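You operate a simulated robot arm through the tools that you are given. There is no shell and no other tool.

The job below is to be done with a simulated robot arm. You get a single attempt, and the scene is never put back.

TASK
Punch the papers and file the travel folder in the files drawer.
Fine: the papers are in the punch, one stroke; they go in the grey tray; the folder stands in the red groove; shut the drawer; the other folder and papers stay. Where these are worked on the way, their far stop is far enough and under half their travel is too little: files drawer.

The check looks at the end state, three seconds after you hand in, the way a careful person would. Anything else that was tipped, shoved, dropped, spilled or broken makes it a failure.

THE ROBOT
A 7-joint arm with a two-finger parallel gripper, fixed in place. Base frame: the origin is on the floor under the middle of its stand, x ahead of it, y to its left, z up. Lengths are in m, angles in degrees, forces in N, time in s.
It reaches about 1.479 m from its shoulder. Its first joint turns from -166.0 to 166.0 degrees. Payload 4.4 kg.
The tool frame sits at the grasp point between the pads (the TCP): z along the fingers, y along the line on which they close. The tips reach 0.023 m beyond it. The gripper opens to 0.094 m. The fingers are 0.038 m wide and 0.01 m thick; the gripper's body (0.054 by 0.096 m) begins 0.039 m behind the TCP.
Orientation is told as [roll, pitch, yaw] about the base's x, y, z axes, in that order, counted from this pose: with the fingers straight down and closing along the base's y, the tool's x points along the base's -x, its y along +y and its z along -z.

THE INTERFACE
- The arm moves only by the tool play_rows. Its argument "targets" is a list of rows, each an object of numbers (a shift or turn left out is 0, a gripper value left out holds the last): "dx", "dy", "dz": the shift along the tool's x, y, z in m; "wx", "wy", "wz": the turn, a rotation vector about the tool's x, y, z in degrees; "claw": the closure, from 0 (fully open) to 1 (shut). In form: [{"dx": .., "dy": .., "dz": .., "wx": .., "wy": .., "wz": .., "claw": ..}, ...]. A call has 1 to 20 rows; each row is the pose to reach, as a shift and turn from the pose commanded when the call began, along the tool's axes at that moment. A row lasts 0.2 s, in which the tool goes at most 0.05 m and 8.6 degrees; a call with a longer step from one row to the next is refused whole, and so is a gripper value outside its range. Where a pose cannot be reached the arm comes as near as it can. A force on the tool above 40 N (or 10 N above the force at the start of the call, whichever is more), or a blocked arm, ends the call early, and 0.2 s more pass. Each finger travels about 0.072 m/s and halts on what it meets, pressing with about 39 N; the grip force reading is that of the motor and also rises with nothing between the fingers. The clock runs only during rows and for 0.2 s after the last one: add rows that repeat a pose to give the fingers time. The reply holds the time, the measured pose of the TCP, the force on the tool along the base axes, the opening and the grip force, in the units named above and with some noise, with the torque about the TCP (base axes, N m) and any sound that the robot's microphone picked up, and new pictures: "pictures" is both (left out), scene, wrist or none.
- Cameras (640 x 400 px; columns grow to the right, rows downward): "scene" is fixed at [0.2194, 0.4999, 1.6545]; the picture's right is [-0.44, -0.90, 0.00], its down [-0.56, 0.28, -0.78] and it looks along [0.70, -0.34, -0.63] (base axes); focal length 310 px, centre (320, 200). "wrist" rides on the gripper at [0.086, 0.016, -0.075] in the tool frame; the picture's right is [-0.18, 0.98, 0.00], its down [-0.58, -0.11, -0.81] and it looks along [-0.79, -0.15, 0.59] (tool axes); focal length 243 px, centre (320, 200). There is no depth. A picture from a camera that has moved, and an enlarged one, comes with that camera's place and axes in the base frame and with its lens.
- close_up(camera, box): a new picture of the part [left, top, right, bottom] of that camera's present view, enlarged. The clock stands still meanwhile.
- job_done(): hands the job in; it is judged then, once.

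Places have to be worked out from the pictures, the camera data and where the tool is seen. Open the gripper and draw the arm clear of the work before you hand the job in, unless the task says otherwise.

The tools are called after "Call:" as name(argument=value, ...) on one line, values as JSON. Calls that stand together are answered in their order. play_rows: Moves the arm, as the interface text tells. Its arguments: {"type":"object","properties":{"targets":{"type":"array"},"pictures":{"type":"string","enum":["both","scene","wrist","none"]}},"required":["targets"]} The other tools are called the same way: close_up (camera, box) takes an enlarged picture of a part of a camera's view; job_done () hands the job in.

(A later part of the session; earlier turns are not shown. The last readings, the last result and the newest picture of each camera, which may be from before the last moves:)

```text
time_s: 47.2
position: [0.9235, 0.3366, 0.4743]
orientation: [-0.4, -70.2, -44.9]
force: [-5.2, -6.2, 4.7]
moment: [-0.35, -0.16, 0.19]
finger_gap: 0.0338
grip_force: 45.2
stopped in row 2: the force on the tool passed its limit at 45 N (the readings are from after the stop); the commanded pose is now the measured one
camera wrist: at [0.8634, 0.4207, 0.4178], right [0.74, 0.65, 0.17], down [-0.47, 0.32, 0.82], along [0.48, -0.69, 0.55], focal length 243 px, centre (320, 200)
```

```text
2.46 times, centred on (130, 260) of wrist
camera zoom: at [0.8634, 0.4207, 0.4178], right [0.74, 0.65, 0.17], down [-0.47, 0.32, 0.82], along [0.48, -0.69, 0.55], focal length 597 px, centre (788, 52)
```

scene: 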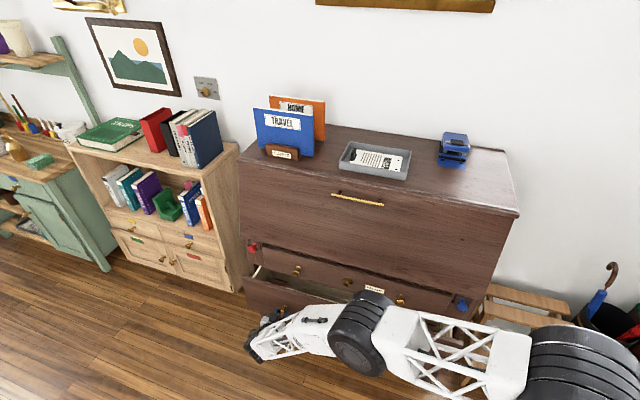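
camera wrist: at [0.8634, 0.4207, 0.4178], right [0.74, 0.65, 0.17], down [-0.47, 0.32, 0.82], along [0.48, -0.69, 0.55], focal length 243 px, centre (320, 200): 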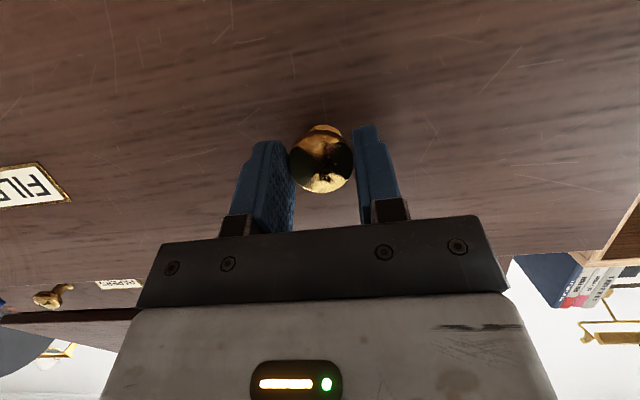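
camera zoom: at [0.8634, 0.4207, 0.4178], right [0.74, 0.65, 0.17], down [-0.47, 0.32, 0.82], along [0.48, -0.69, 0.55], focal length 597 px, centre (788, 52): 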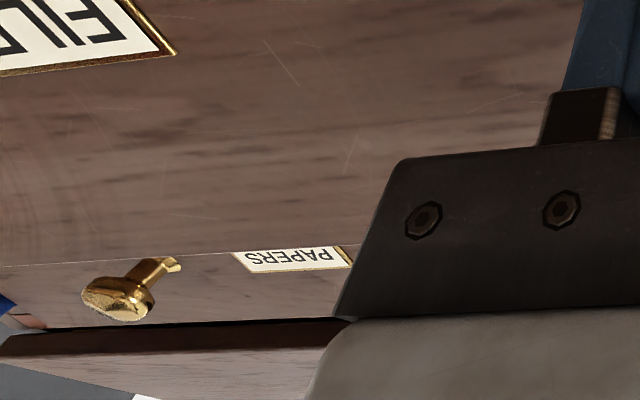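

My elbow drum is pressing against the drawer front, so this arm posture blocks it. I'll release the knob, back off, and re-approach with a vertical tool gripping the drawer's front board from above.

Call:
play_rows(targets=[{"dx": 0.0, "dz": 0.003, "claw": 0.3}, {"dx": 0.0, "dz": 0.003, "claw": 0.3}, {"dx": 0.0, "dz": 0.003, "claw": 0.3}, {"dx": 0.0, "dz": -0.02, "claw": 0.3}, {"dx": 0.0, "dz": -0.05, "claw": 0.3}, {"dx": 0.0, "dz": -0.09, "claw": 0.3}, {"dx": 0.0, "dz": -0.13, "claw": 0.3}, {"dx": -0.02, "dz": -0.17, "claw": 0.3}])

```text
time_s: 49.0
position: [0.8144, 0.4486, 0.5531]
orientation: [-0.8, -70.0, -44.6]
force: [-0.5, 0.2, -1.3]
moment: [0.0, -0.05, -0.01]
finger_gap: 0.0659
grip_force: 0.0
camera wrist: at [0.7546, 0.5308, 0.4957], right [0.74, 0.65, 0.17], down [-0.47, 0.32, 0.82], along [0.48, -0.69, 0.55], focal length 243 px, centre (320, 200)
```

scene: 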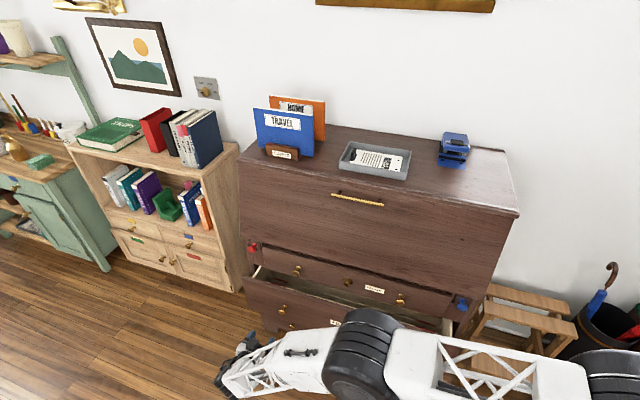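
wrist: 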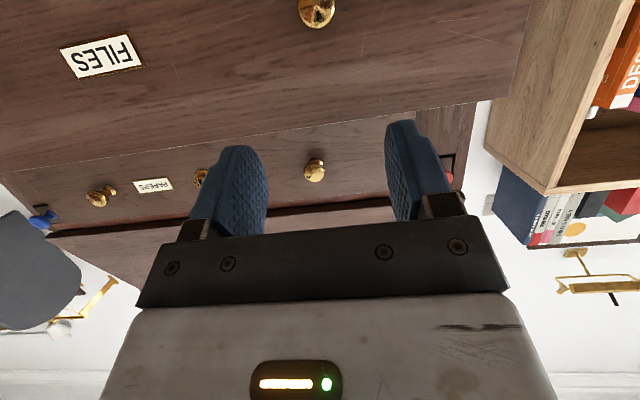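

The knob is released and the drawer stays ~7 cm open. I'll rise and turn the tool back to vertical.

Call:
play_rows(targets=[{"dx": -0.0314, "dz": -0.0114, "wy": 7.8}, {"dx": -0.0627, "dz": -0.0228, "wy": 15.6}, {"dx": -0.0941, "dz": -0.0342, "wy": 23.4}, {"dx": -0.1254, "dz": -0.0456, "wy": 31.2}, {"dx": -0.1568, "dz": -0.057, "wy": 39}, {"dx": -0.1882, "dz": -0.0684, "wy": 46.8}, {"dx": -0.2195, "dz": -0.0798, "wy": 54.6}, {"dx": -0.2509, "dz": -0.0912, "wy": 62.4}, {"dx": -0.2822, "dz": -0.1026, "wy": 70}, {"dx": -0.2822, "dz": -0.1026, "wy": 70}])

```text
time_s: 51.2
position: [0.8159, 0.4486, 0.8508]
orientation: [-0.2, -0.1, -45.3]
force: [0.2, -0.1, -0.3]
moment: [0.0, 0.04, 0.0]
finger_gap: 0.0657
grip_force: 0.1
camera wrist: at [0.7665, 0.5224, 0.9241], right [0.83, 0.56, 0.0], down [0.33, -0.49, 0.81], along [0.45, -0.67, -0.59], focal length 243 px, centre (320, 200)
```

scene: 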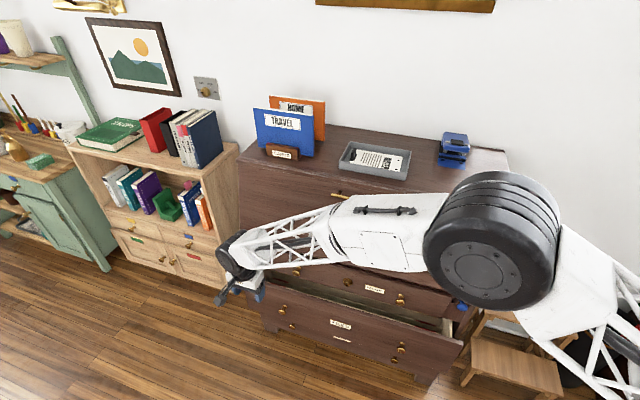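
wrist: 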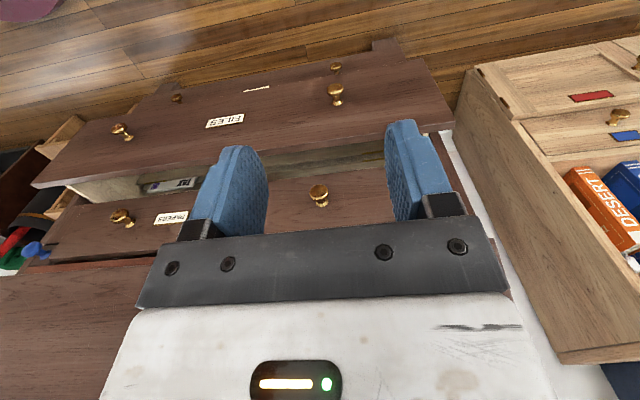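

Elbow is now high and clear. Looking closely at the open drawer's front board and its contents.

Call:
close_up(camera="wrist", box=[20, 60, 260, 240])

Call:
close_up(camera="wrist", box=[220, 60, 480, 220])

Call:
close_up(camera="scene", box=[240, 240, 480, 380])

```text
2.22 times, centred on (140, 150) of wrist
camera zoom: at [0.7665, 0.5224, 0.9241], right [0.83, 0.56, 0.0], down [0.33, -0.49, 0.81], along [0.45, -0.67, -0.59], focal length 539 px, centre (720, 311)
```

zoom: 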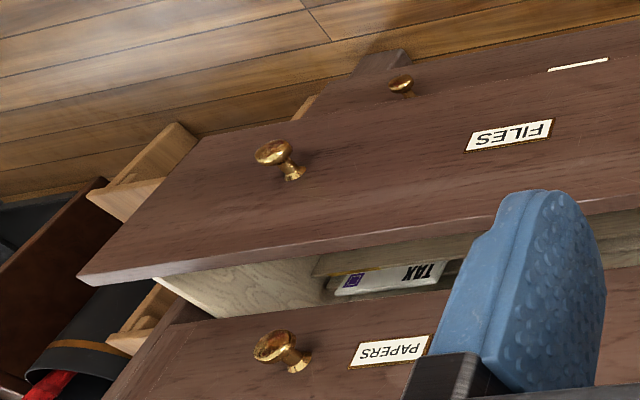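

```text
2.46 times, centred on (350, 140) of wrist
camera zoom: at [0.7665, 0.5224, 0.9241], right [0.83, 0.56, 0.0], down [0.33, -0.49, 0.81], along [0.45, -0.67, -0.59], focal length 597 px, centre (246, 348)
```

zoom: 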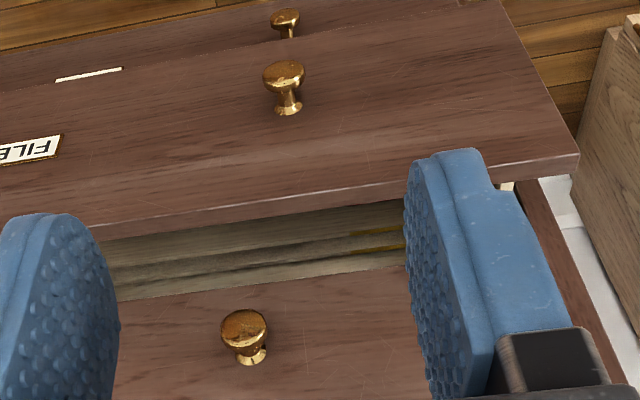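

```text
2.67 times, centred on (360, 310) of scene
camera zoom: at [0.2194, 0.4999, 1.6545], right [-0.44, -0.9, 0.0], down [-0.56, 0.28, -0.78], along [0.7, -0.34, -0.63], focal length 826 px, centre (213, -93)
```

zoom: 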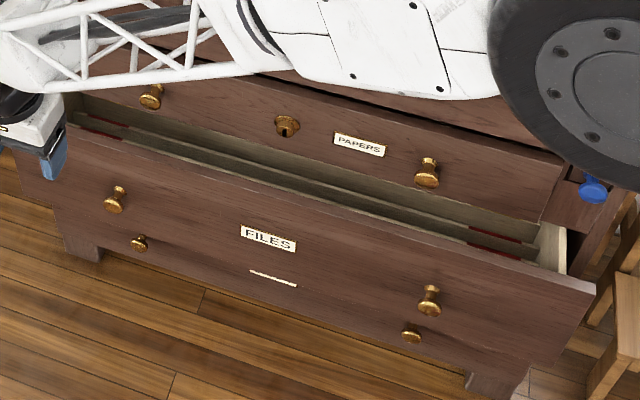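

The drawer's front board top edge is at n≈-0.45, z≈0.596, with coloured (red/yellow) groove linings inside. I'll turn the hand 90° so the fingers straddle the board and move above it at a≈0.74, between the PAPERS knob and keyhole.

Call:
play_rows(targets=[{"dx": -0.008, "dy": -0.014, "dz": 0.012, "wz": -8.2}, {"dx": -0.016, "dy": -0.028, "dz": 0.024, "wz": -16.4}, {"dx": -0.024, "dy": -0.042, "dz": 0.036, "wz": -24.6}, {"dx": -0.032, "dy": -0.056, "dz": 0.048, "wz": -32.8}, {"dx": -0.04, "dy": -0.07, "dz": 0.06, "wz": -41}, {"dx": -0.048, "dy": -0.084, "dz": 0.072, "wz": -49.2}, {"dx": -0.056, "dy": -0.098, "dz": 0.084, "wz": -57.4}, {"dx": -0.064, "dy": -0.112, "dz": 0.096, "wz": -65.6}, {"dx": -0.072, "dy": -0.126, "dz": 0.108, "wz": -73.8}, {"dx": -0.08, "dy": -0.14, "dz": 0.12, "wz": -82}, {"dx": -0.09, "dy": -0.154, "dz": 0.13, "wz": -90.3}, {"dx": -0.09, "dy": -0.154, "dz": 0.13, "wz": -90.3}])

Call:
close_up(camera="scene", box=[240, 200, 480, 380])

```text
time_s: 53.9
position: [0.7699, 0.2748, 0.7216]
orientation: [-0.1, 0.2, 45.1]
force: [0.5, 0.4, 0.6]
moment: [-0.03, 0.02, -0.01]
finger_gap: 0.0658
grip_force: 0.1
camera wrist: at [0.6962, 0.2256, 0.7953], right [-0.57, 0.82, 0.0], down [0.49, 0.34, 0.8], along [0.66, 0.45, -0.59], focal length 243 px, centre (320, 200)
```

scene: 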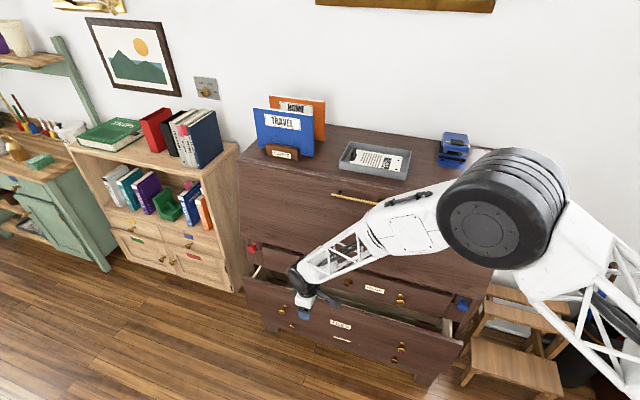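
wrist: 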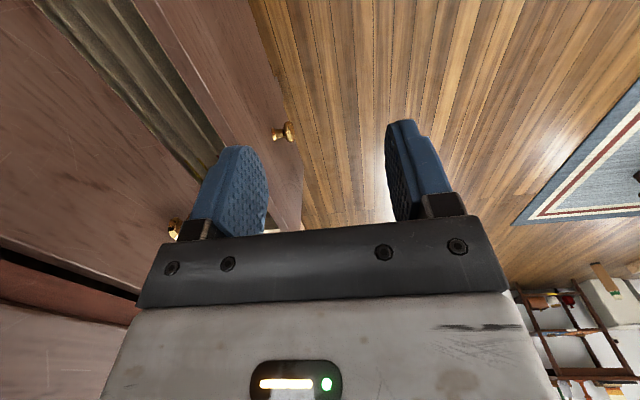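

```text
2.22 times, centred on (360, 290) of scene
camera zoom: at [0.2194, 0.4999, 1.6545], right [-0.44, -0.9, 0.0], down [-0.56, 0.28, -0.78], along [0.7, -0.34, -0.63], focal length 688 px, centre (231, 0)
```

zoom: 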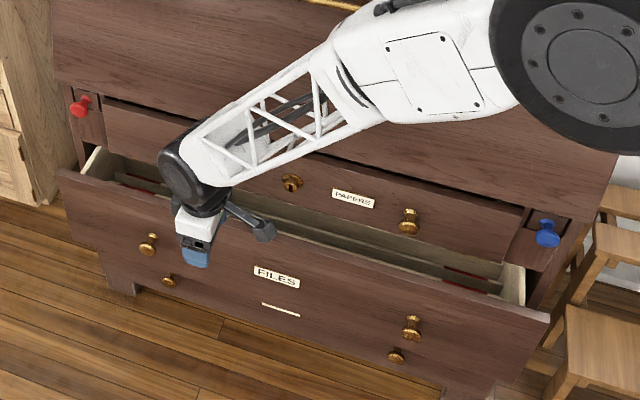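

The hand hovers in front of the open drawer. I'll zoom in to locate the board's edges relative to the fingers.

Call:
close_up(camera="wrist", box=[0, 0, 320, 220])

```text
1.82 times, centred on (160, 110) of wrist
camera zoom: at [0.6962, 0.2256, 0.7953], right [-0.57, 0.82, 0.0], down [0.49, 0.34, 0.8], along [0.66, 0.45, -0.59], focal length 441 px, centre (611, 364)
```

zoom: 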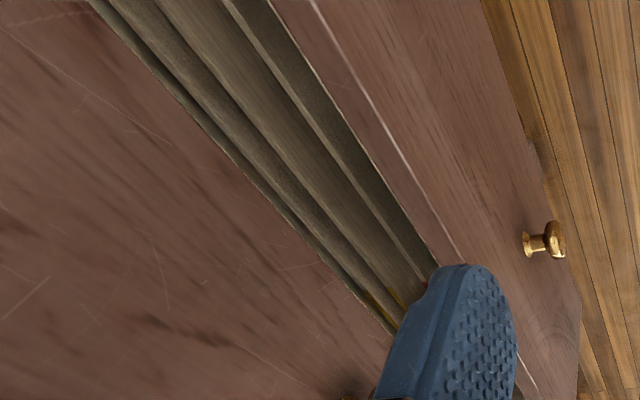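

The board is ~15 mm thick (outer edge n≈-0.450), with clearance to the PAPERS face at n≈-0.527. I'll tilt 10° outward, move over the board and lower the fingers astride it.

Call:
play_rows(targets=[{"dy": -0.03, "dz": 0.01, "wx": 4}, {"dy": -0.06, "dz": 0.02, "wx": 8}, {"dy": -0.09, "dz": 0.03, "wx": 10}, {"dy": -0.115, "dz": 0.04, "wx": 10}, {"dy": -0.115, "dz": 0.04, "wx": 10}], pictures="wrist")

Call:
close_up(camera="wrist", box=[120, 0, 480, 220])

Call:
close_up(camera="scene", box=[250, 230, 400, 350])

```text
time_s: 55.0
position: [0.8501, 0.1937, 0.6822]
orientation: [-10.2, 0.2, 44.9]
force: [-1.0, 0.5, 0.1]
moment: [0.02, -0.02, -0.02]
finger_gap: 0.0658
grip_force: 0.1
camera wrist: at [0.7674, 0.154, 0.7517], right [-0.55, 0.81, -0.17], down [0.39, 0.44, 0.81], along [0.74, 0.38, -0.56], focal length 243 px, centre (320, 200)
```

wrist: 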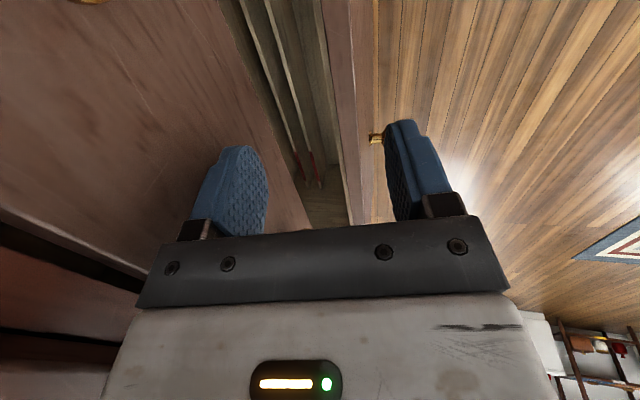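

```text
1.78 times, centred on (300, 110) of wrist
camera zoom: at [0.7674, 0.154, 0.7517], right [-0.55, 0.81, -0.17], down [0.39, 0.44, 0.81], along [0.74, 0.38, -0.56], focal length 431 px, centre (356, 360)
```

zoom: 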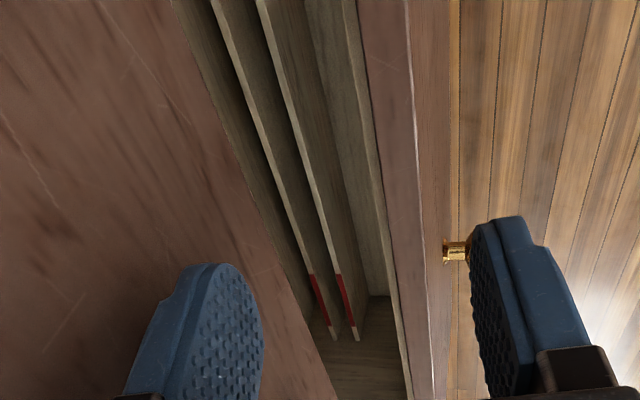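

```text
3.33 times, centred on (325, 290) of scene
camera zoom: at [0.2194, 0.4999, 1.6545], right [-0.44, -0.9, 0.0], down [-0.56, 0.28, -0.78], along [0.7, -0.34, -0.63], focal length 1032 px, centre (303, -100)
```

zoom: 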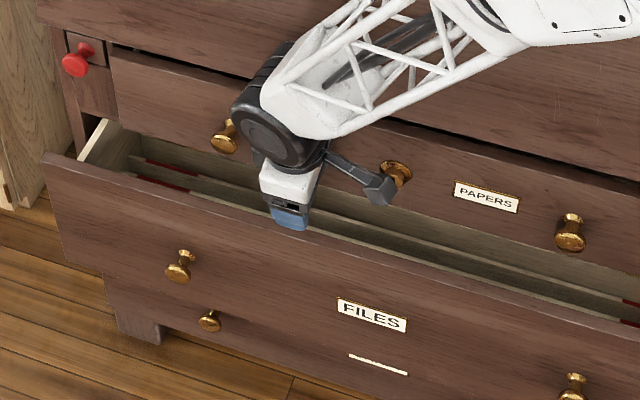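

I can see thin divider boards with red-painted ends: the red groove is the front one in the drawer. Descending straight down so the fingers straddle the front board.

Call:
play_rows(targets=[{"dy": 0.0035, "dz": 0.0197}, {"dy": 0.007, "dz": 0.0394}, {"dy": 0.0105, "dz": 0.0591}, {"dy": 0.013, "dz": 0.073}, {"dy": 0.0148, "dz": 0.0837}, {"dy": 0.0148, "dz": 0.0837}])

Call:
close_up(camera="scene", box=[250, 230, 400, 350])

Call:
close_up(camera="wrist", box=[120, 0, 480, 220])

```text
time_s: 56.5
position: [0.8503, 0.1969, 0.5969]
orientation: [-10.0, 0.2, 45.0]
force: [0.1, -0.2, -0.2]
moment: [0.0, -0.02, 0.0]
finger_gap: 0.0658
grip_force: 0.1
camera wrist: at [0.7687, 0.1563, 0.6673], right [-0.55, 0.81, -0.17], down [0.39, 0.44, 0.81], along [0.74, 0.38, -0.56], focal length 243 px, centre (320, 200)
```

scene: 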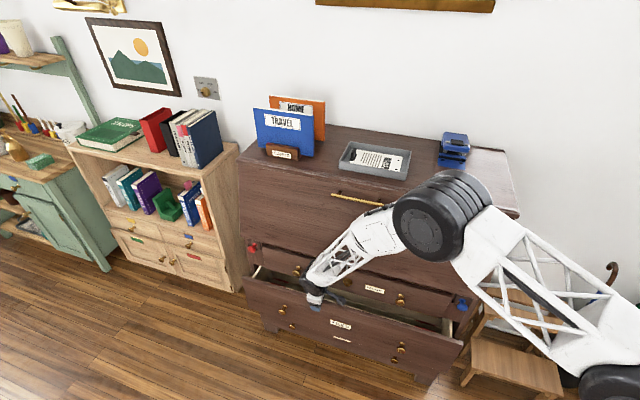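
wrist: 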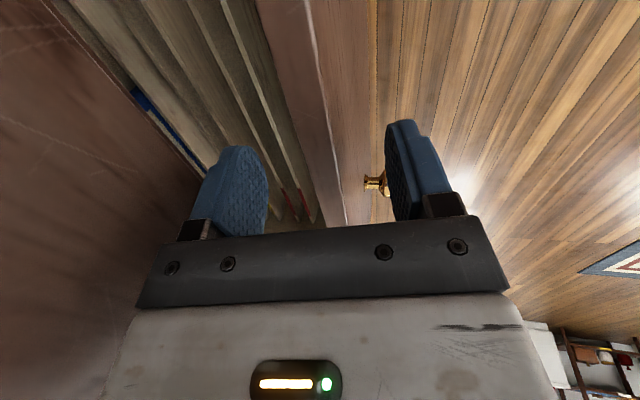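

```text
3.33 times, centred on (325, 290) of scene
camera zoom: at [0.2194, 0.4999, 1.6545], right [-0.44, -0.9, 0.0], down [-0.56, 0.28, -0.78], along [0.7, -0.34, -0.63], focal length 1032 px, centre (303, -100)
```

zoom: 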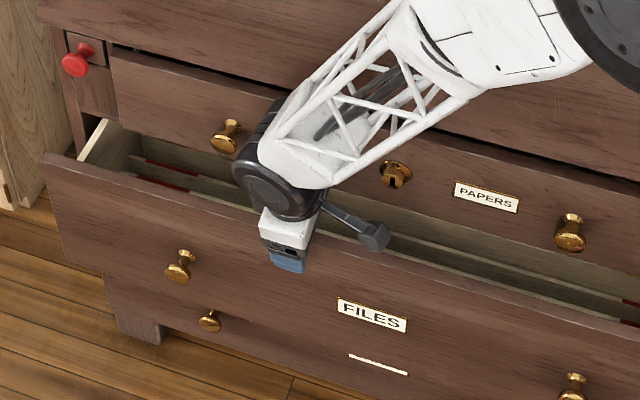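

```text
1.78 times, centred on (300, 110) of wrist
camera zoom: at [0.7687, 0.1563, 0.6673], right [-0.55, 0.81, -0.17], down [0.39, 0.44, 0.81], along [0.74, 0.38, -0.56], focal length 431 px, centre (356, 360)
```

zoom: 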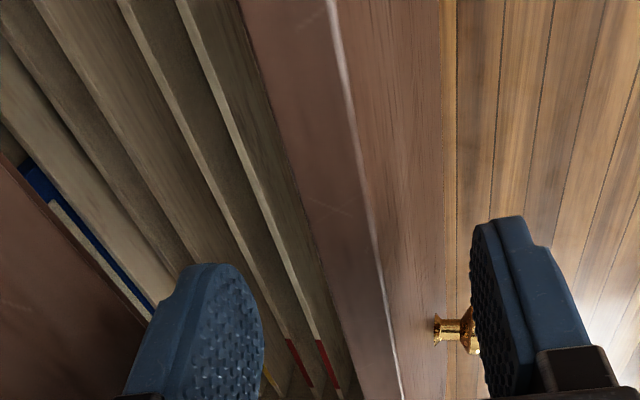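

The board is between the fingers. Closing on it now and then pulling a first short distance.

Call:
play_rows(targets=[{"claw": 1}, {"claw": 1}, {"claw": 1}, {"claw": 1}, {"dy": 0.005, "dz": -0.0009, "claw": 1}, {"dy": 0.0148, "dz": -0.0026, "claw": 1}, {"dy": 0.0246, "dz": -0.0044, "claw": 1}, {"dy": 0.0345, "dz": -0.0061, "claw": 1}, {"dy": 0.0443, "dz": -0.0078, "claw": 1}])

```text
time_s: 58.5
position: [0.8216, 0.2265, 0.5972]
orientation: [-10.2, 0.1, 44.9]
force: [20.0, 18.5, -13.1]
moment: [1.09, -0.57, -0.76]
finger_gap: 0.0184
grip_force: 45.1
camera wrist: at [0.7385, 0.1862, 0.6669], right [-0.55, 0.81, -0.17], down [0.39, 0.44, 0.81], along [0.74, 0.38, -0.56], focal length 243 px, centre (320, 200)
```

scene: 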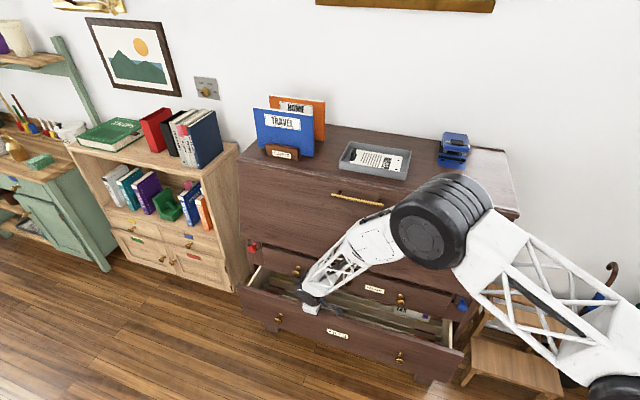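
wrist: 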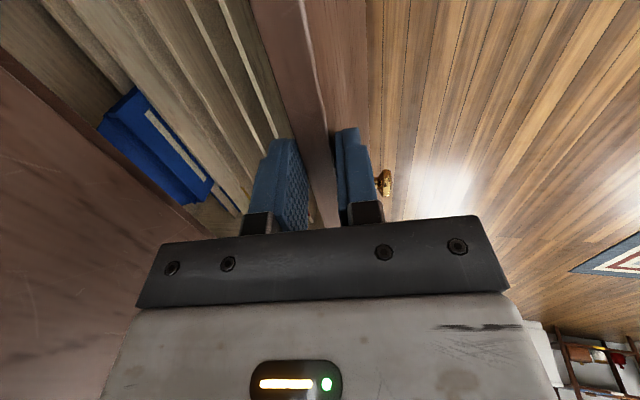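

The drawer moves (another 4 cm), but there's a 27 N sideways load toward the bureau's left. I'll yield 2 mm that way and see how the load changes.

Call:
play_rows(targets=[{"dx": -0.001}, {"dx": -0.002}, {"dx": -0.002}, {"dx": -0.002}], pictures="none")

```text
time_s: 59.5
position: [0.8207, 0.2267, 0.5979]
orientation: [-10.1, 0.3, 45.1]
force: [-3.7, -5.8, 5.3]
moment: [0.45, 0.08, -0.11]
finger_gap: 0.0186
grip_force: 45.5
stopped in row 4: the force on the tool passed its limit at 43 N (the readings are from after the stop); the commanded pose is now the measured one
```

The arm is very stiff sideways (≈35 N per mm), so a clamped grip fights tiny misalignments. I'll loosen the fingers and pull by hooking with the inner finger only.

Call:
play_rows(targets=[{"claw": 0.62}, {"claw": 0.62}, {"dy": 0.0099, "dz": -0.0017, "claw": 0.62}, {"dy": 0.0197, "dz": -0.0035, "claw": 0.62}, {"dy": 0.0296, "dz": -0.0052, "claw": 0.62}, {"dy": 0.0394, "dz": -0.007, "claw": 0.62}, {"dy": 0.0493, "dz": -0.0087, "claw": 0.62}, {"dy": 0.0591, "dz": -0.0104, "claw": 0.62}, {"dy": 0.069, "dz": -0.0122, "claw": 0.62}, {"dy": 0.0788, "dz": -0.0139, "claw": 0.62}])

```text
time_s: 61.8
position: [0.7656, 0.2827, 0.5978]
orientation: [-10.0, 0.3, 45.1]
force: [0.4, 0.7, -0.1]
moment: [0.01, 0.03, 0.01]
finger_gap: 0.0357
grip_force: 0.1
camera wrist: at [0.6832, 0.2429, 0.6679], right [-0.55, 0.81, -0.17], down [0.39, 0.44, 0.81], along [0.74, 0.38, -0.56], focal length 243 px, centre (320, 200)
```

scene: 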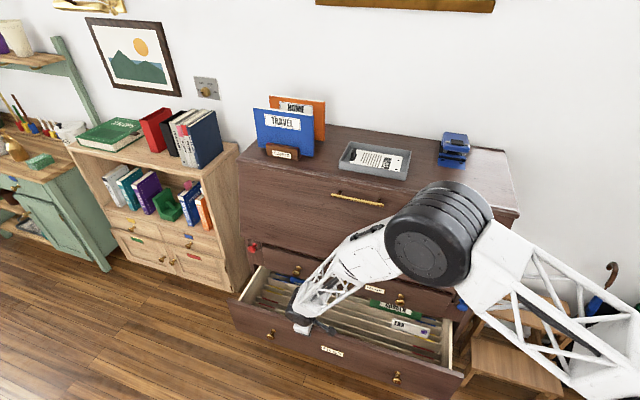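
wrist: 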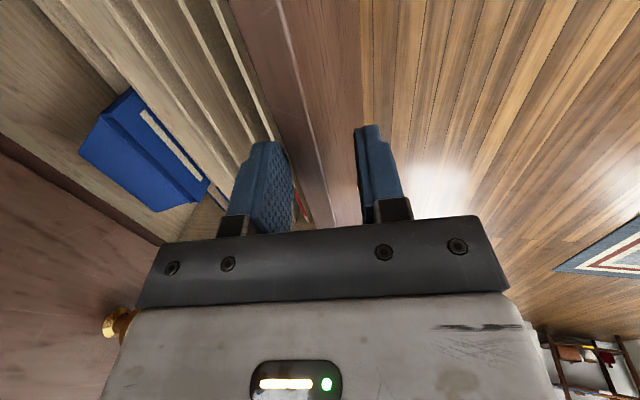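

Now the drawer glides freely with almost no load; it's open ~17 cm. Continuing to pull toward its far stop.

Call:
play_rows(targets=[{"dy": 0.0099, "dz": -0.0017}, {"dy": 0.0197, "dz": -0.0035}, {"dy": 0.0296, "dz": -0.0052}, {"dy": 0.0394, "dz": -0.007}, {"dy": 0.0493, "dz": -0.0087}, {"dy": 0.0591, "dz": -0.0104}, {"dy": 0.069, "dz": -0.0122}, {"dy": 0.0788, "dz": -0.0139}, {"dy": 0.0887, "dz": -0.0156}, {"dy": 0.0985, "dz": -0.0174}, {"dy": 0.1084, "dz": -0.0191}, {"dy": 0.1182, "dz": -0.0209}, {"dy": 0.1281, "dz": -0.0226}, {"dy": 0.1379, "dz": -0.0243}])

```text
time_s: 64.8
position: [0.6666, 0.3807, 0.5963]
orientation: [-10.1, 0.3, 45.0]
force: [-0.7, 0.4, -0.5]
moment: [-0.01, -0.01, -0.01]
finger_gap: 0.0359
grip_force: 0.1
camera wrist: at [0.5835, 0.3421, 0.6656], right [-0.55, 0.81, -0.17], down [0.39, 0.44, 0.81], along [0.74, 0.38, -0.56], focal length 243 px, centre (320, 200)
```

scene: 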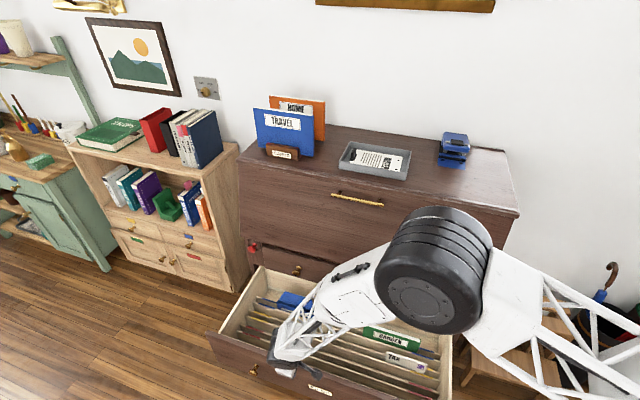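
wrist: 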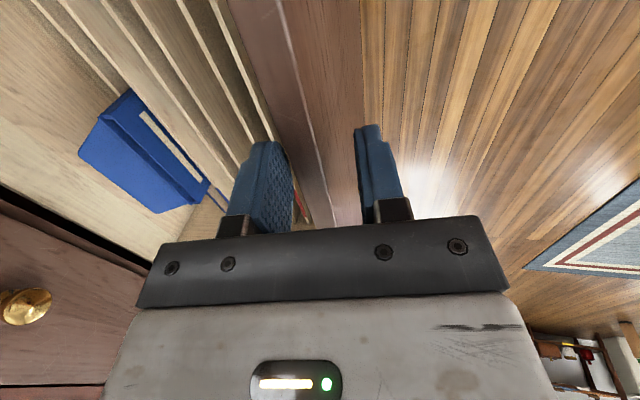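

The drawer is now ~31 cm open with hardly any resistance. I'll lift the hand out and take a look at the grooves from above.

Call:
play_rows(targets=[{"dy": -0.004}, {"dy": -0.0075, "dz": -0.02}, {"dy": -0.0127, "dz": -0.05}, {"dy": -0.018, "dz": -0.08, "wx": -4}, {"dy": -0.025, "dz": -0.12, "wx": -10}, {"dy": -0.032, "dz": -0.16, "wx": -10}, {"dy": -0.039, "dz": -0.2, "wx": -10}, {"dy": -0.046, "dz": -0.24, "wx": -10}, {"dy": -0.053, "dz": -0.28, "wx": -10}, {"dy": -0.053, "dz": -0.28, "wx": -10}])

Call:
close_up(camera="wrist", box=[0, 0, 400, 240])

Call:
close_up(camera="scene", box=[190, 230, 480, 400])

```text
time_s: 67.0
position: [0.6721, 0.3837, 0.8814]
orientation: [-0.2, 0.3, 45.0]
force: [-1.0, -1.0, 0.9]
moment: [0.02, 0.04, 0.0]
finger_gap: 0.0356
grip_force: 0.2
camera wrist: at [0.5985, 0.3356, 0.9556], right [-0.56, 0.83, 0.0], down [0.49, 0.34, 0.8], along [0.66, 0.45, -0.59], focal length 243 px, centre (320, 200)
```

scene: 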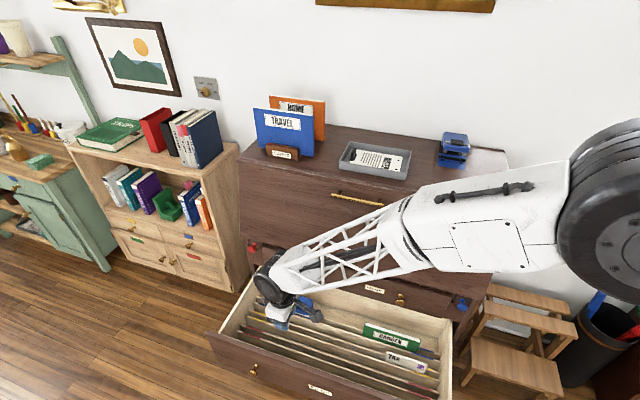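
wrist: 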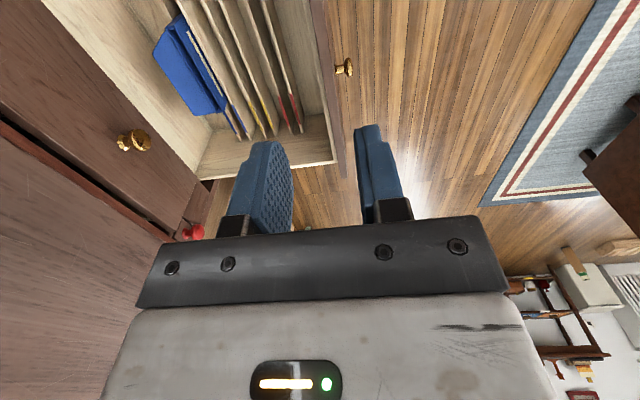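

```text
1.60 times, centred on (200, 120) of wrist
camera zoom: at [0.5985, 0.3356, 0.9556], right [-0.56, 0.83, 0.0], down [0.49, 0.34, 0.8], along [0.66, 0.45, -0.59], focal length 388 px, centre (512, 328)
```

zoom: 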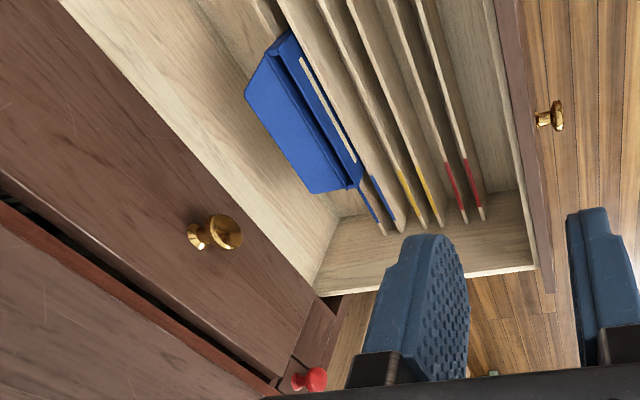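

```text
2.21 times, centred on (335, 315) of scene
camera zoom: at [0.2194, 0.4999, 1.6545], right [-0.44, -0.9, 0.0], down [-0.56, 0.28, -0.78], along [0.7, -0.34, -0.63], focal length 683 px, centre (287, -54)
```

zoom: 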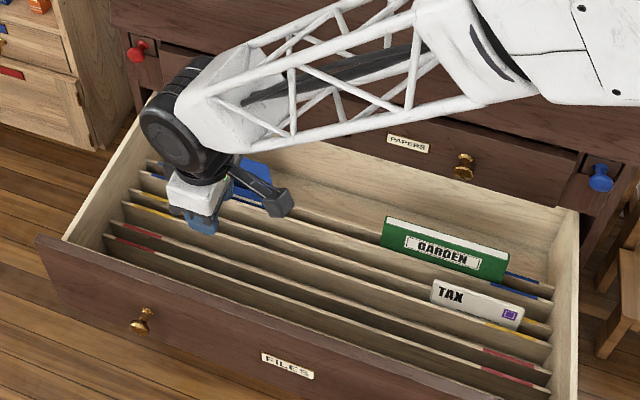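

The drawer has three grooves: red (front, empty), yellow (TAX) and blue (GARDEN plus a blue item). I'll zoom into both ends of the red groove to measure it.

Call:
close_up(camera="scene", box=[200, 290, 300, 370])

Call:
close_up(camera="scene", box=[360, 310, 460, 400])

Call:
close_up(camera="wrist", box=[180, 60, 340, 180])

```text
5.00 times, centred on (250, 330) of scene
camera zoom: at [0.2194, 0.4999, 1.6545], right [-0.44, -0.9, 0.0], down [-0.56, 0.28, -0.78], along [0.7, -0.34, -0.63], focal length 1548 px, centre (670, -450)
```

zoom: 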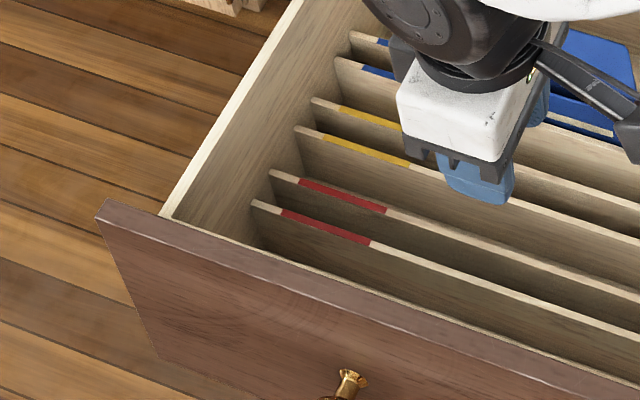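

```text
4.44 times, centred on (410, 355) of scene
camera zoom: at [0.2194, 0.4999, 1.6545], right [-0.44, -0.9, 0.0], down [-0.56, 0.28, -0.78], along [0.7, -0.34, -0.63], focal length 1376 px, centre (-80, -489)
```

zoom: 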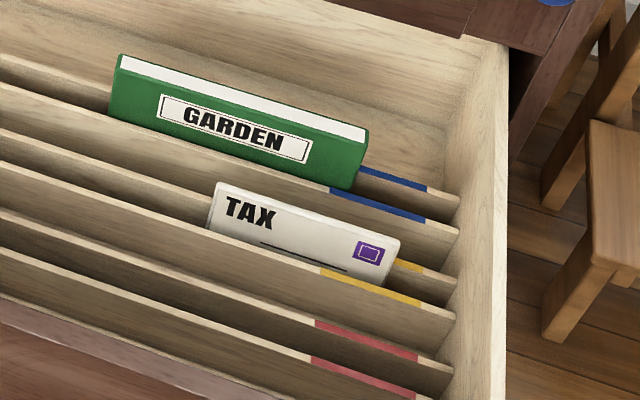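

```text
3.33 times, centred on (260, 120) of wrist
camera zoom: at [0.5985, 0.3356, 0.9556], right [-0.56, 0.83, 0.0], down [0.49, 0.34, 0.8], along [0.66, 0.45, -0.59], focal length 809 px, centre (520, 467)
```

zoom: 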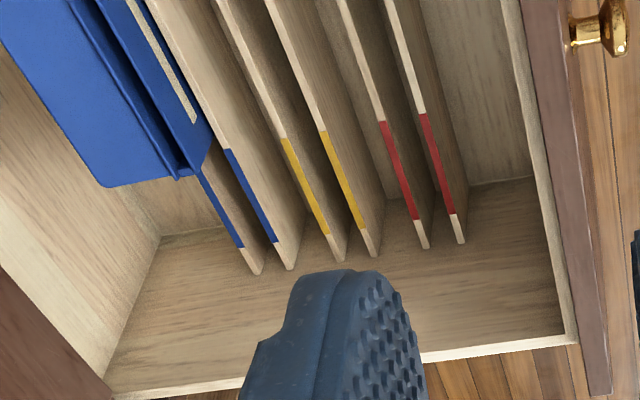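

Triangulated: the red groove's dividers are at n≈-0.308 and -0.338 (centre n≈-0.323), tops z≈0.435, running a≈0.25–1.05. Next, the TRAVEL folder (top edge z≈1.235, n≈-0.70, a 0.84–1.05); I'll rise and move above it with the hand turned so the fingers close across its thickness.

Call:
play_rows(targets=[{"dz": -0.048, "wx": -0.2, "wy": -0.3, "claw": 0.4}, {"dz": -0.096, "wx": -0.2, "wy": -0.3, "claw": 0.4}, {"dz": -0.144, "wx": -0.2, "wy": -0.3, "claw": 0.4}, {"dz": -0.192, "wx": -0.2, "wy": -0.3, "claw": 0.4}, {"dz": -0.24, "wx": -0.2, "wy": -0.3, "claw": 0.4}, {"dz": -0.288, "wx": -0.2, "wy": -0.3, "claw": 0.4}, {"dz": -0.336, "wx": -0.2, "wy": -0.3, "claw": 0.4}, {"dz": -0.384, "wx": -0.2, "wy": -0.3, "claw": 0.4}, {"dz": -0.432, "wx": -0.2, "wy": -0.3, "claw": 0.4}, {"dz": -0.48, "wx": -0.2, "wy": -0.3, "claw": 0.4}, {"dx": -0.016, "dy": -0.04, "dz": -0.49, "wx": -0.2, "wy": -0.3, "claw": 0.4}, {"dx": -0.032, "dy": -0.08, "dz": -0.49, "wx": -0.2, "wy": -0.3, "claw": 0.4}, {"dx": -0.048, "dy": -0.12, "dz": -0.49, "wx": -0.2, "wy": -0.3, "claw": 0.4}, {"dx": -0.064, "dy": -0.16, "dz": -0.49, "wx": -0.2, "wy": -0.3, "claw": 0.4}, {"dx": -0.08, "dy": -0.2, "dz": -0.49, "wx": -0.2, "wy": -0.3, "claw": 0.4}, {"dx": -0.096, "dy": -0.24, "dz": -0.49, "wx": -0.2, "wy": -0.3, "claw": 0.4}, {"dx": -0.112, "dy": -0.28, "dz": -0.49, "wx": -0.2, "wy": -0.3, "claw": 0.4}, {"dx": -0.128, "dy": -0.32, "dz": -0.49, "wx": -0.2, "wy": -0.3, "claw": 0.4}])

```text
time_s: 70.8
position: [0.985, 0.2438, 1.3708]
orientation: [0.0, 0.0, 44.9]
force: [0.1, 0.8, 0.3]
moment: [-0.01, -0.01, 0.0]
finger_gap: 0.0567
grip_force: 0.1
camera wrist: at [0.9116, 0.1959, 1.4451], right [-0.56, 0.83, 0.0], down [0.49, 0.33, 0.81], along [0.67, 0.46, -0.59], focal length 243 px, centre (320, 200)
```

scene: 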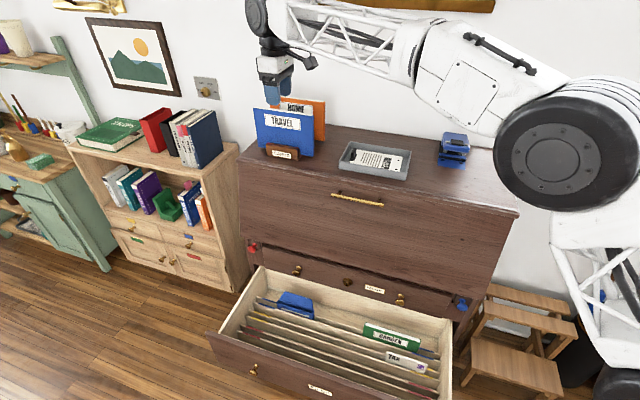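
wrist: 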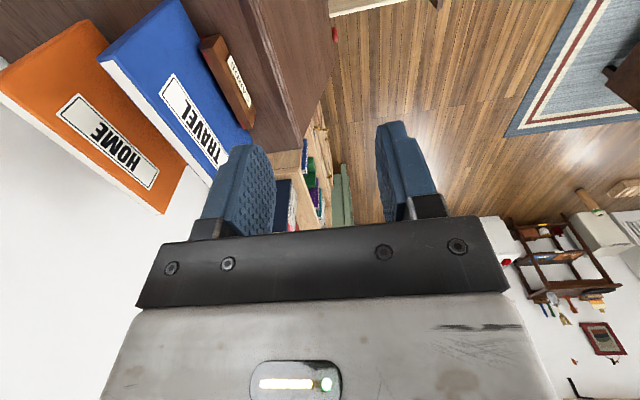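

The drawer is fully visible now in the scene view. Zooming in on the folders' top edges and on the drawer for better measurements.

Call:
close_up(camera="wrist", box=[0, 0, 280, 200])

Call:
close_up(camera="scene", box=[200, 260, 460, 400])

Call:
close_up(camera="scene", box=[240, 85, 340, 165])

```text
2.00 times, centred on (140, 100) of wrist
camera zoom: at [0.9116, 0.1959, 1.4451], right [-0.56, 0.83, 0.0], down [0.49, 0.33, 0.81], along [0.67, 0.46, -0.59], focal length 485 px, centre (680, 400)
```

zoom: 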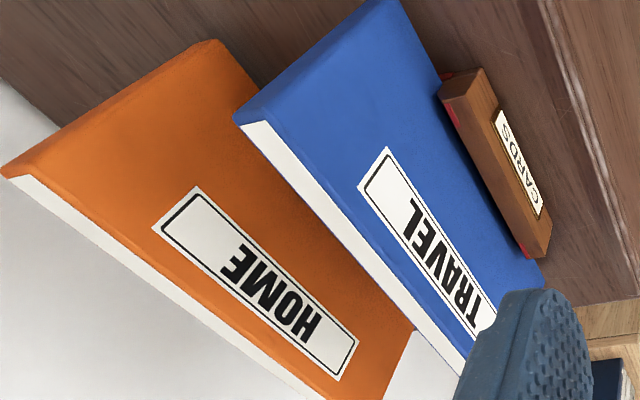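

```text
2.46 times, centred on (330, 330) of scene
camera zoom: at [0.2194, 0.4999, 1.6545], right [-0.44, -0.9, 0.0], down [-0.56, 0.28, -0.78], along [0.7, -0.34, -0.63], focal length 762 px, centre (295, -120)
```

zoom: 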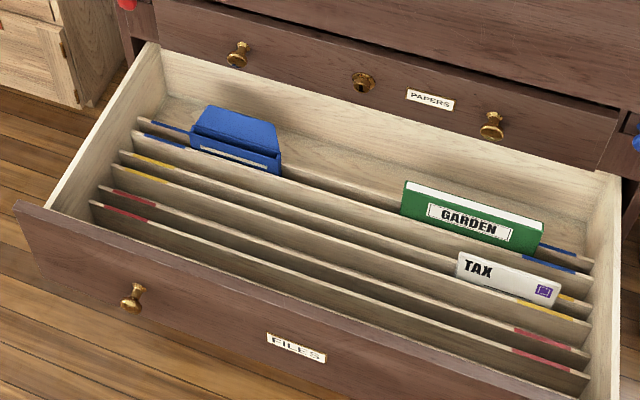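

```text
5.00 times, centred on (290, 125) of scene
camera zoom: at [0.2194, 0.4999, 1.6545], right [-0.44, -0.9, 0.0], down [-0.56, 0.28, -0.78], along [0.7, -0.34, -0.63], focal length 1548 px, centre (470, 575)
```

zoom: 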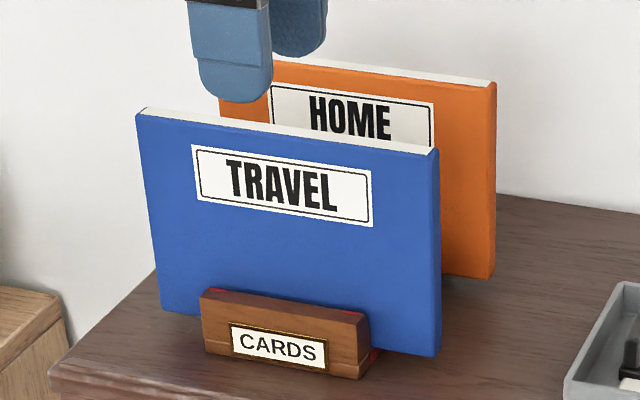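

TRAVEL's top edge centre is at a≈0.947, n≈-0.695, z≈1.237, about 15 mm thick and 148 mm tall. I'll go above it and come down to just over the edge first.

Call:
play_rows(targets=[{"dx": -0.018, "dy": -0.04}, {"dx": -0.036, "dy": -0.08}, {"dx": -0.055, "dy": -0.12}, {"dx": -0.078, "dy": -0.155}, {"dx": -0.078, "dy": -0.171, "dz": 0.03}, {"dx": -0.078, "dy": -0.171, "dz": 0.07}, {"dx": -0.078, "dy": -0.171, "dz": 0.095}, {"dx": -0.078, "dy": -0.171, "dz": 0.095}])

Call:
close_up(camera="wrist", box=[160, 20, 480, 230])

Call:
close_up(camera="scene", box=[240, 65, 340, 145])

```text
time_s: 72.5
position: [1.1626, 0.1807, 1.2773]
orientation: [0.1, -0.2, 45.0]
force: [-0.2, 0.3, -0.4]
moment: [0.02, 0.0, 0.0]
finger_gap: 0.0563
grip_force: 0.0
camera wrist: at [1.0899, 0.1317, 1.3503], right [-0.56, 0.83, 0.0], down [0.49, 0.33, 0.81], along [0.67, 0.46, -0.59], focal length 243 px, centre (320, 200)
```

scene: 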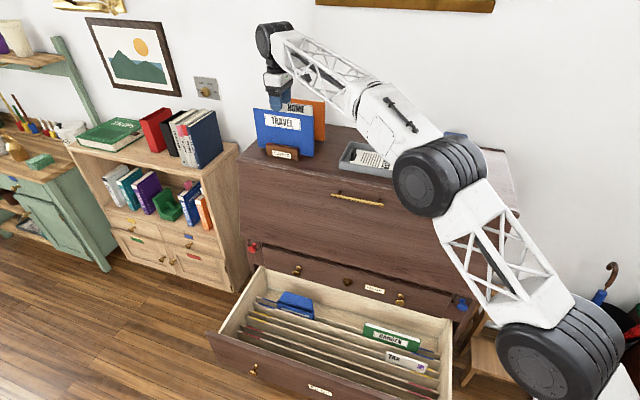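
wrist: 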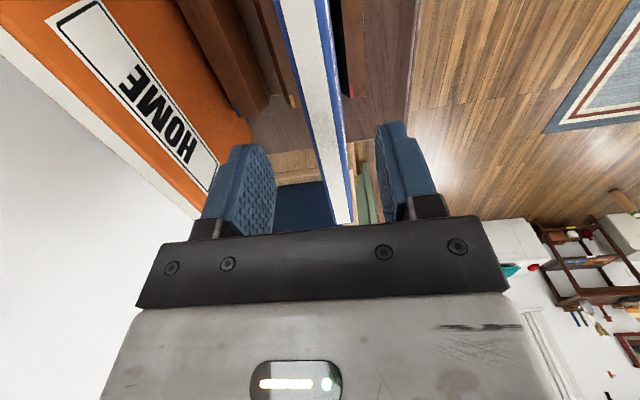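

```text
1.90 times, centred on (320, 125) of wrist
camera zoom: at [1.0899, 0.1317, 1.3503], right [-0.56, 0.83, 0.0], down [0.49, 0.33, 0.81], along [0.67, 0.46, -0.59], focal length 462 px, centre (320, 343)
```

zoom: 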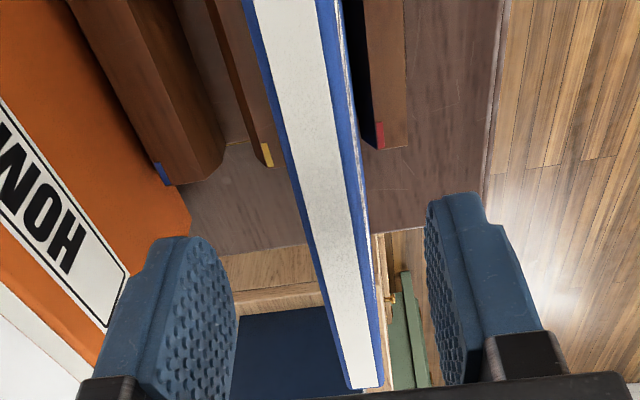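

```text
5.00 times, centred on (290, 105) of scene
camera zoom: at [0.2194, 0.4999, 1.6545], right [-0.44, -0.9, 0.0], down [-0.56, 0.28, -0.78], along [0.7, -0.34, -0.63], focal length 1548 px, centre (470, 675)
```

zoom: 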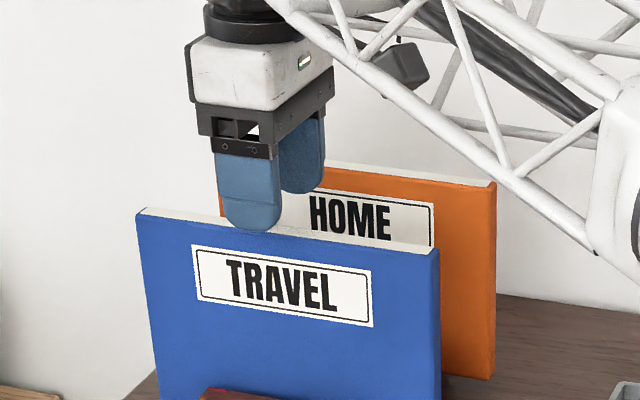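

The folder's top edge (n -0.700…-0.682) lies neatly between the open fingers. I'll shift 3 mm, descend 5.5 cm and grip it.

Call:
play_rows(targets=[{"dx": 0.004, "dy": 0.003, "dz": 0.015}, {"dx": 0.004, "dy": 0.003, "dz": 0.03}, {"dx": 0.004, "dy": 0.003, "dz": 0.045}, {"dx": 0.004, "dy": 0.003, "dz": 0.055}, {"dx": 0.004, "dy": 0.003, "dz": 0.055, "claw": 1}, {"dx": 0.004, "dy": 0.003, "dz": 0.055, "claw": 1}, {"dx": 0.004, "dy": 0.003, "dz": 0.055, "claw": 1}, {"dx": 0.004, "dy": 0.003, "dz": 0.055, "claw": 1}])

Call:
close_up(camera="scene", box=[240, 85, 340, 165])

```text
time_s: 74.3
position: [1.1565, 0.1797, 1.2221]
orientation: [0.1, -0.1, 45.0]
force: [5.0, -3.7, 3.2]
moment: [-0.41, -0.49, 0.14]
finger_gap: 0.0178
grip_force: 39.2
camera wrist: at [1.0833, 0.1313, 1.2946], right [-0.56, 0.83, 0.0], down [0.49, 0.33, 0.81], along [0.67, 0.46, -0.59], focal length 243 px, centre (320, 200)
```

scene: 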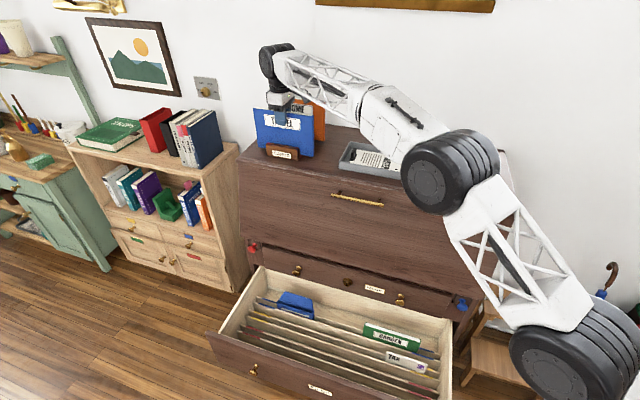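
wrist: 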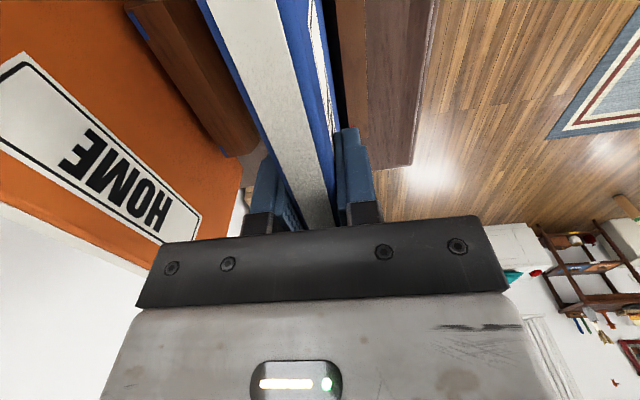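

```text
5.00 times, centred on (290, 125) of scene
camera zoom: at [0.2194, 0.4999, 1.6545], right [-0.44, -0.9, 0.0], down [-0.56, 0.28, -0.78], along [0.7, -0.34, -0.63], focal length 1548 px, centre (470, 575)
```

zoom: 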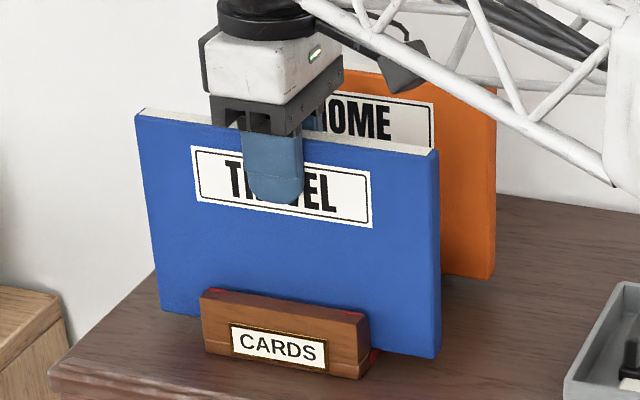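

Folder gripped (17.8 mm thick). Lifting it straight up out of the rack.

Call:
play_rows(targets=[{"dz": -0.01}, {"dz": -0.025}, {"dz": -0.04}, {"dz": -0.06}, {"dz": -0.08}, {"dz": -0.1}, {"dz": -0.12}, {"dz": -0.12}])

Call:
close_up(camera="scene", box=[230, 55, 350, 165])

```text
time_s: 76.2
position: [1.1568, 0.1805, 1.3425]
orientation: [0.2, 0.0, 44.9]
force: [0.0, 0.1, -1.1]
moment: [-0.01, 0.02, 0.02]
finger_gap: 0.0178
grip_force: 39.0
camera wrist: at [1.0824, 0.1332, 1.4156], right [-0.56, 0.83, 0.0], down [0.49, 0.33, 0.81], along [0.67, 0.46, -0.59], focal length 243 px, centre (320, 200)
```

scene: 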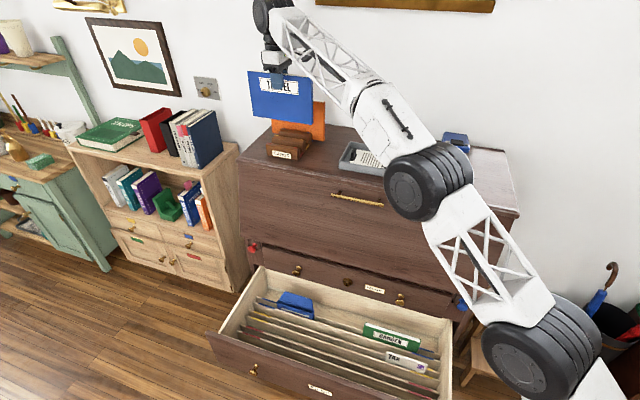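
wrist: 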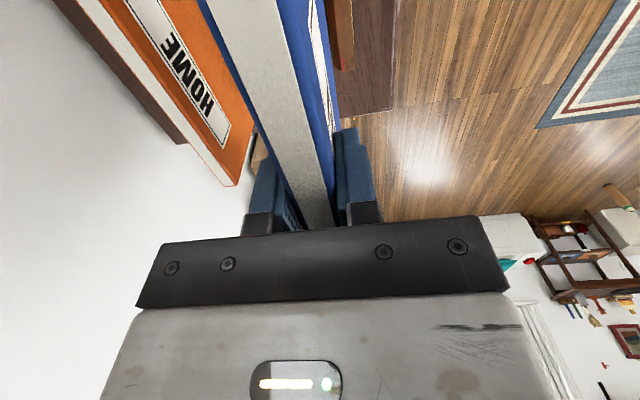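

```text
3.64 times, centred on (290, 110) of scene
camera zoom: at [0.2194, 0.4999, 1.6545], right [-0.44, -0.9, 0.0], down [-0.56, 0.28, -0.78], along [0.7, -0.34, -0.63], focal length 1126 px, centre (429, 527)
```

zoom: 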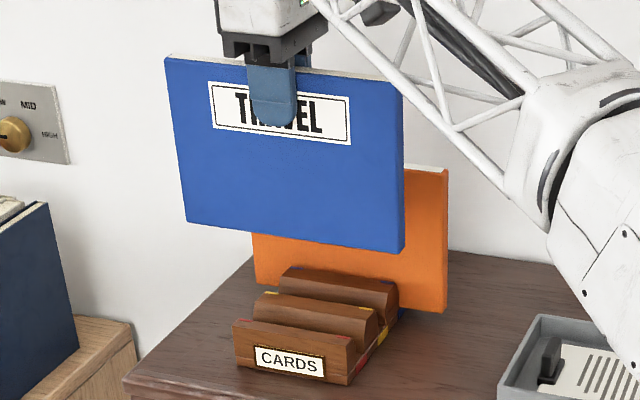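

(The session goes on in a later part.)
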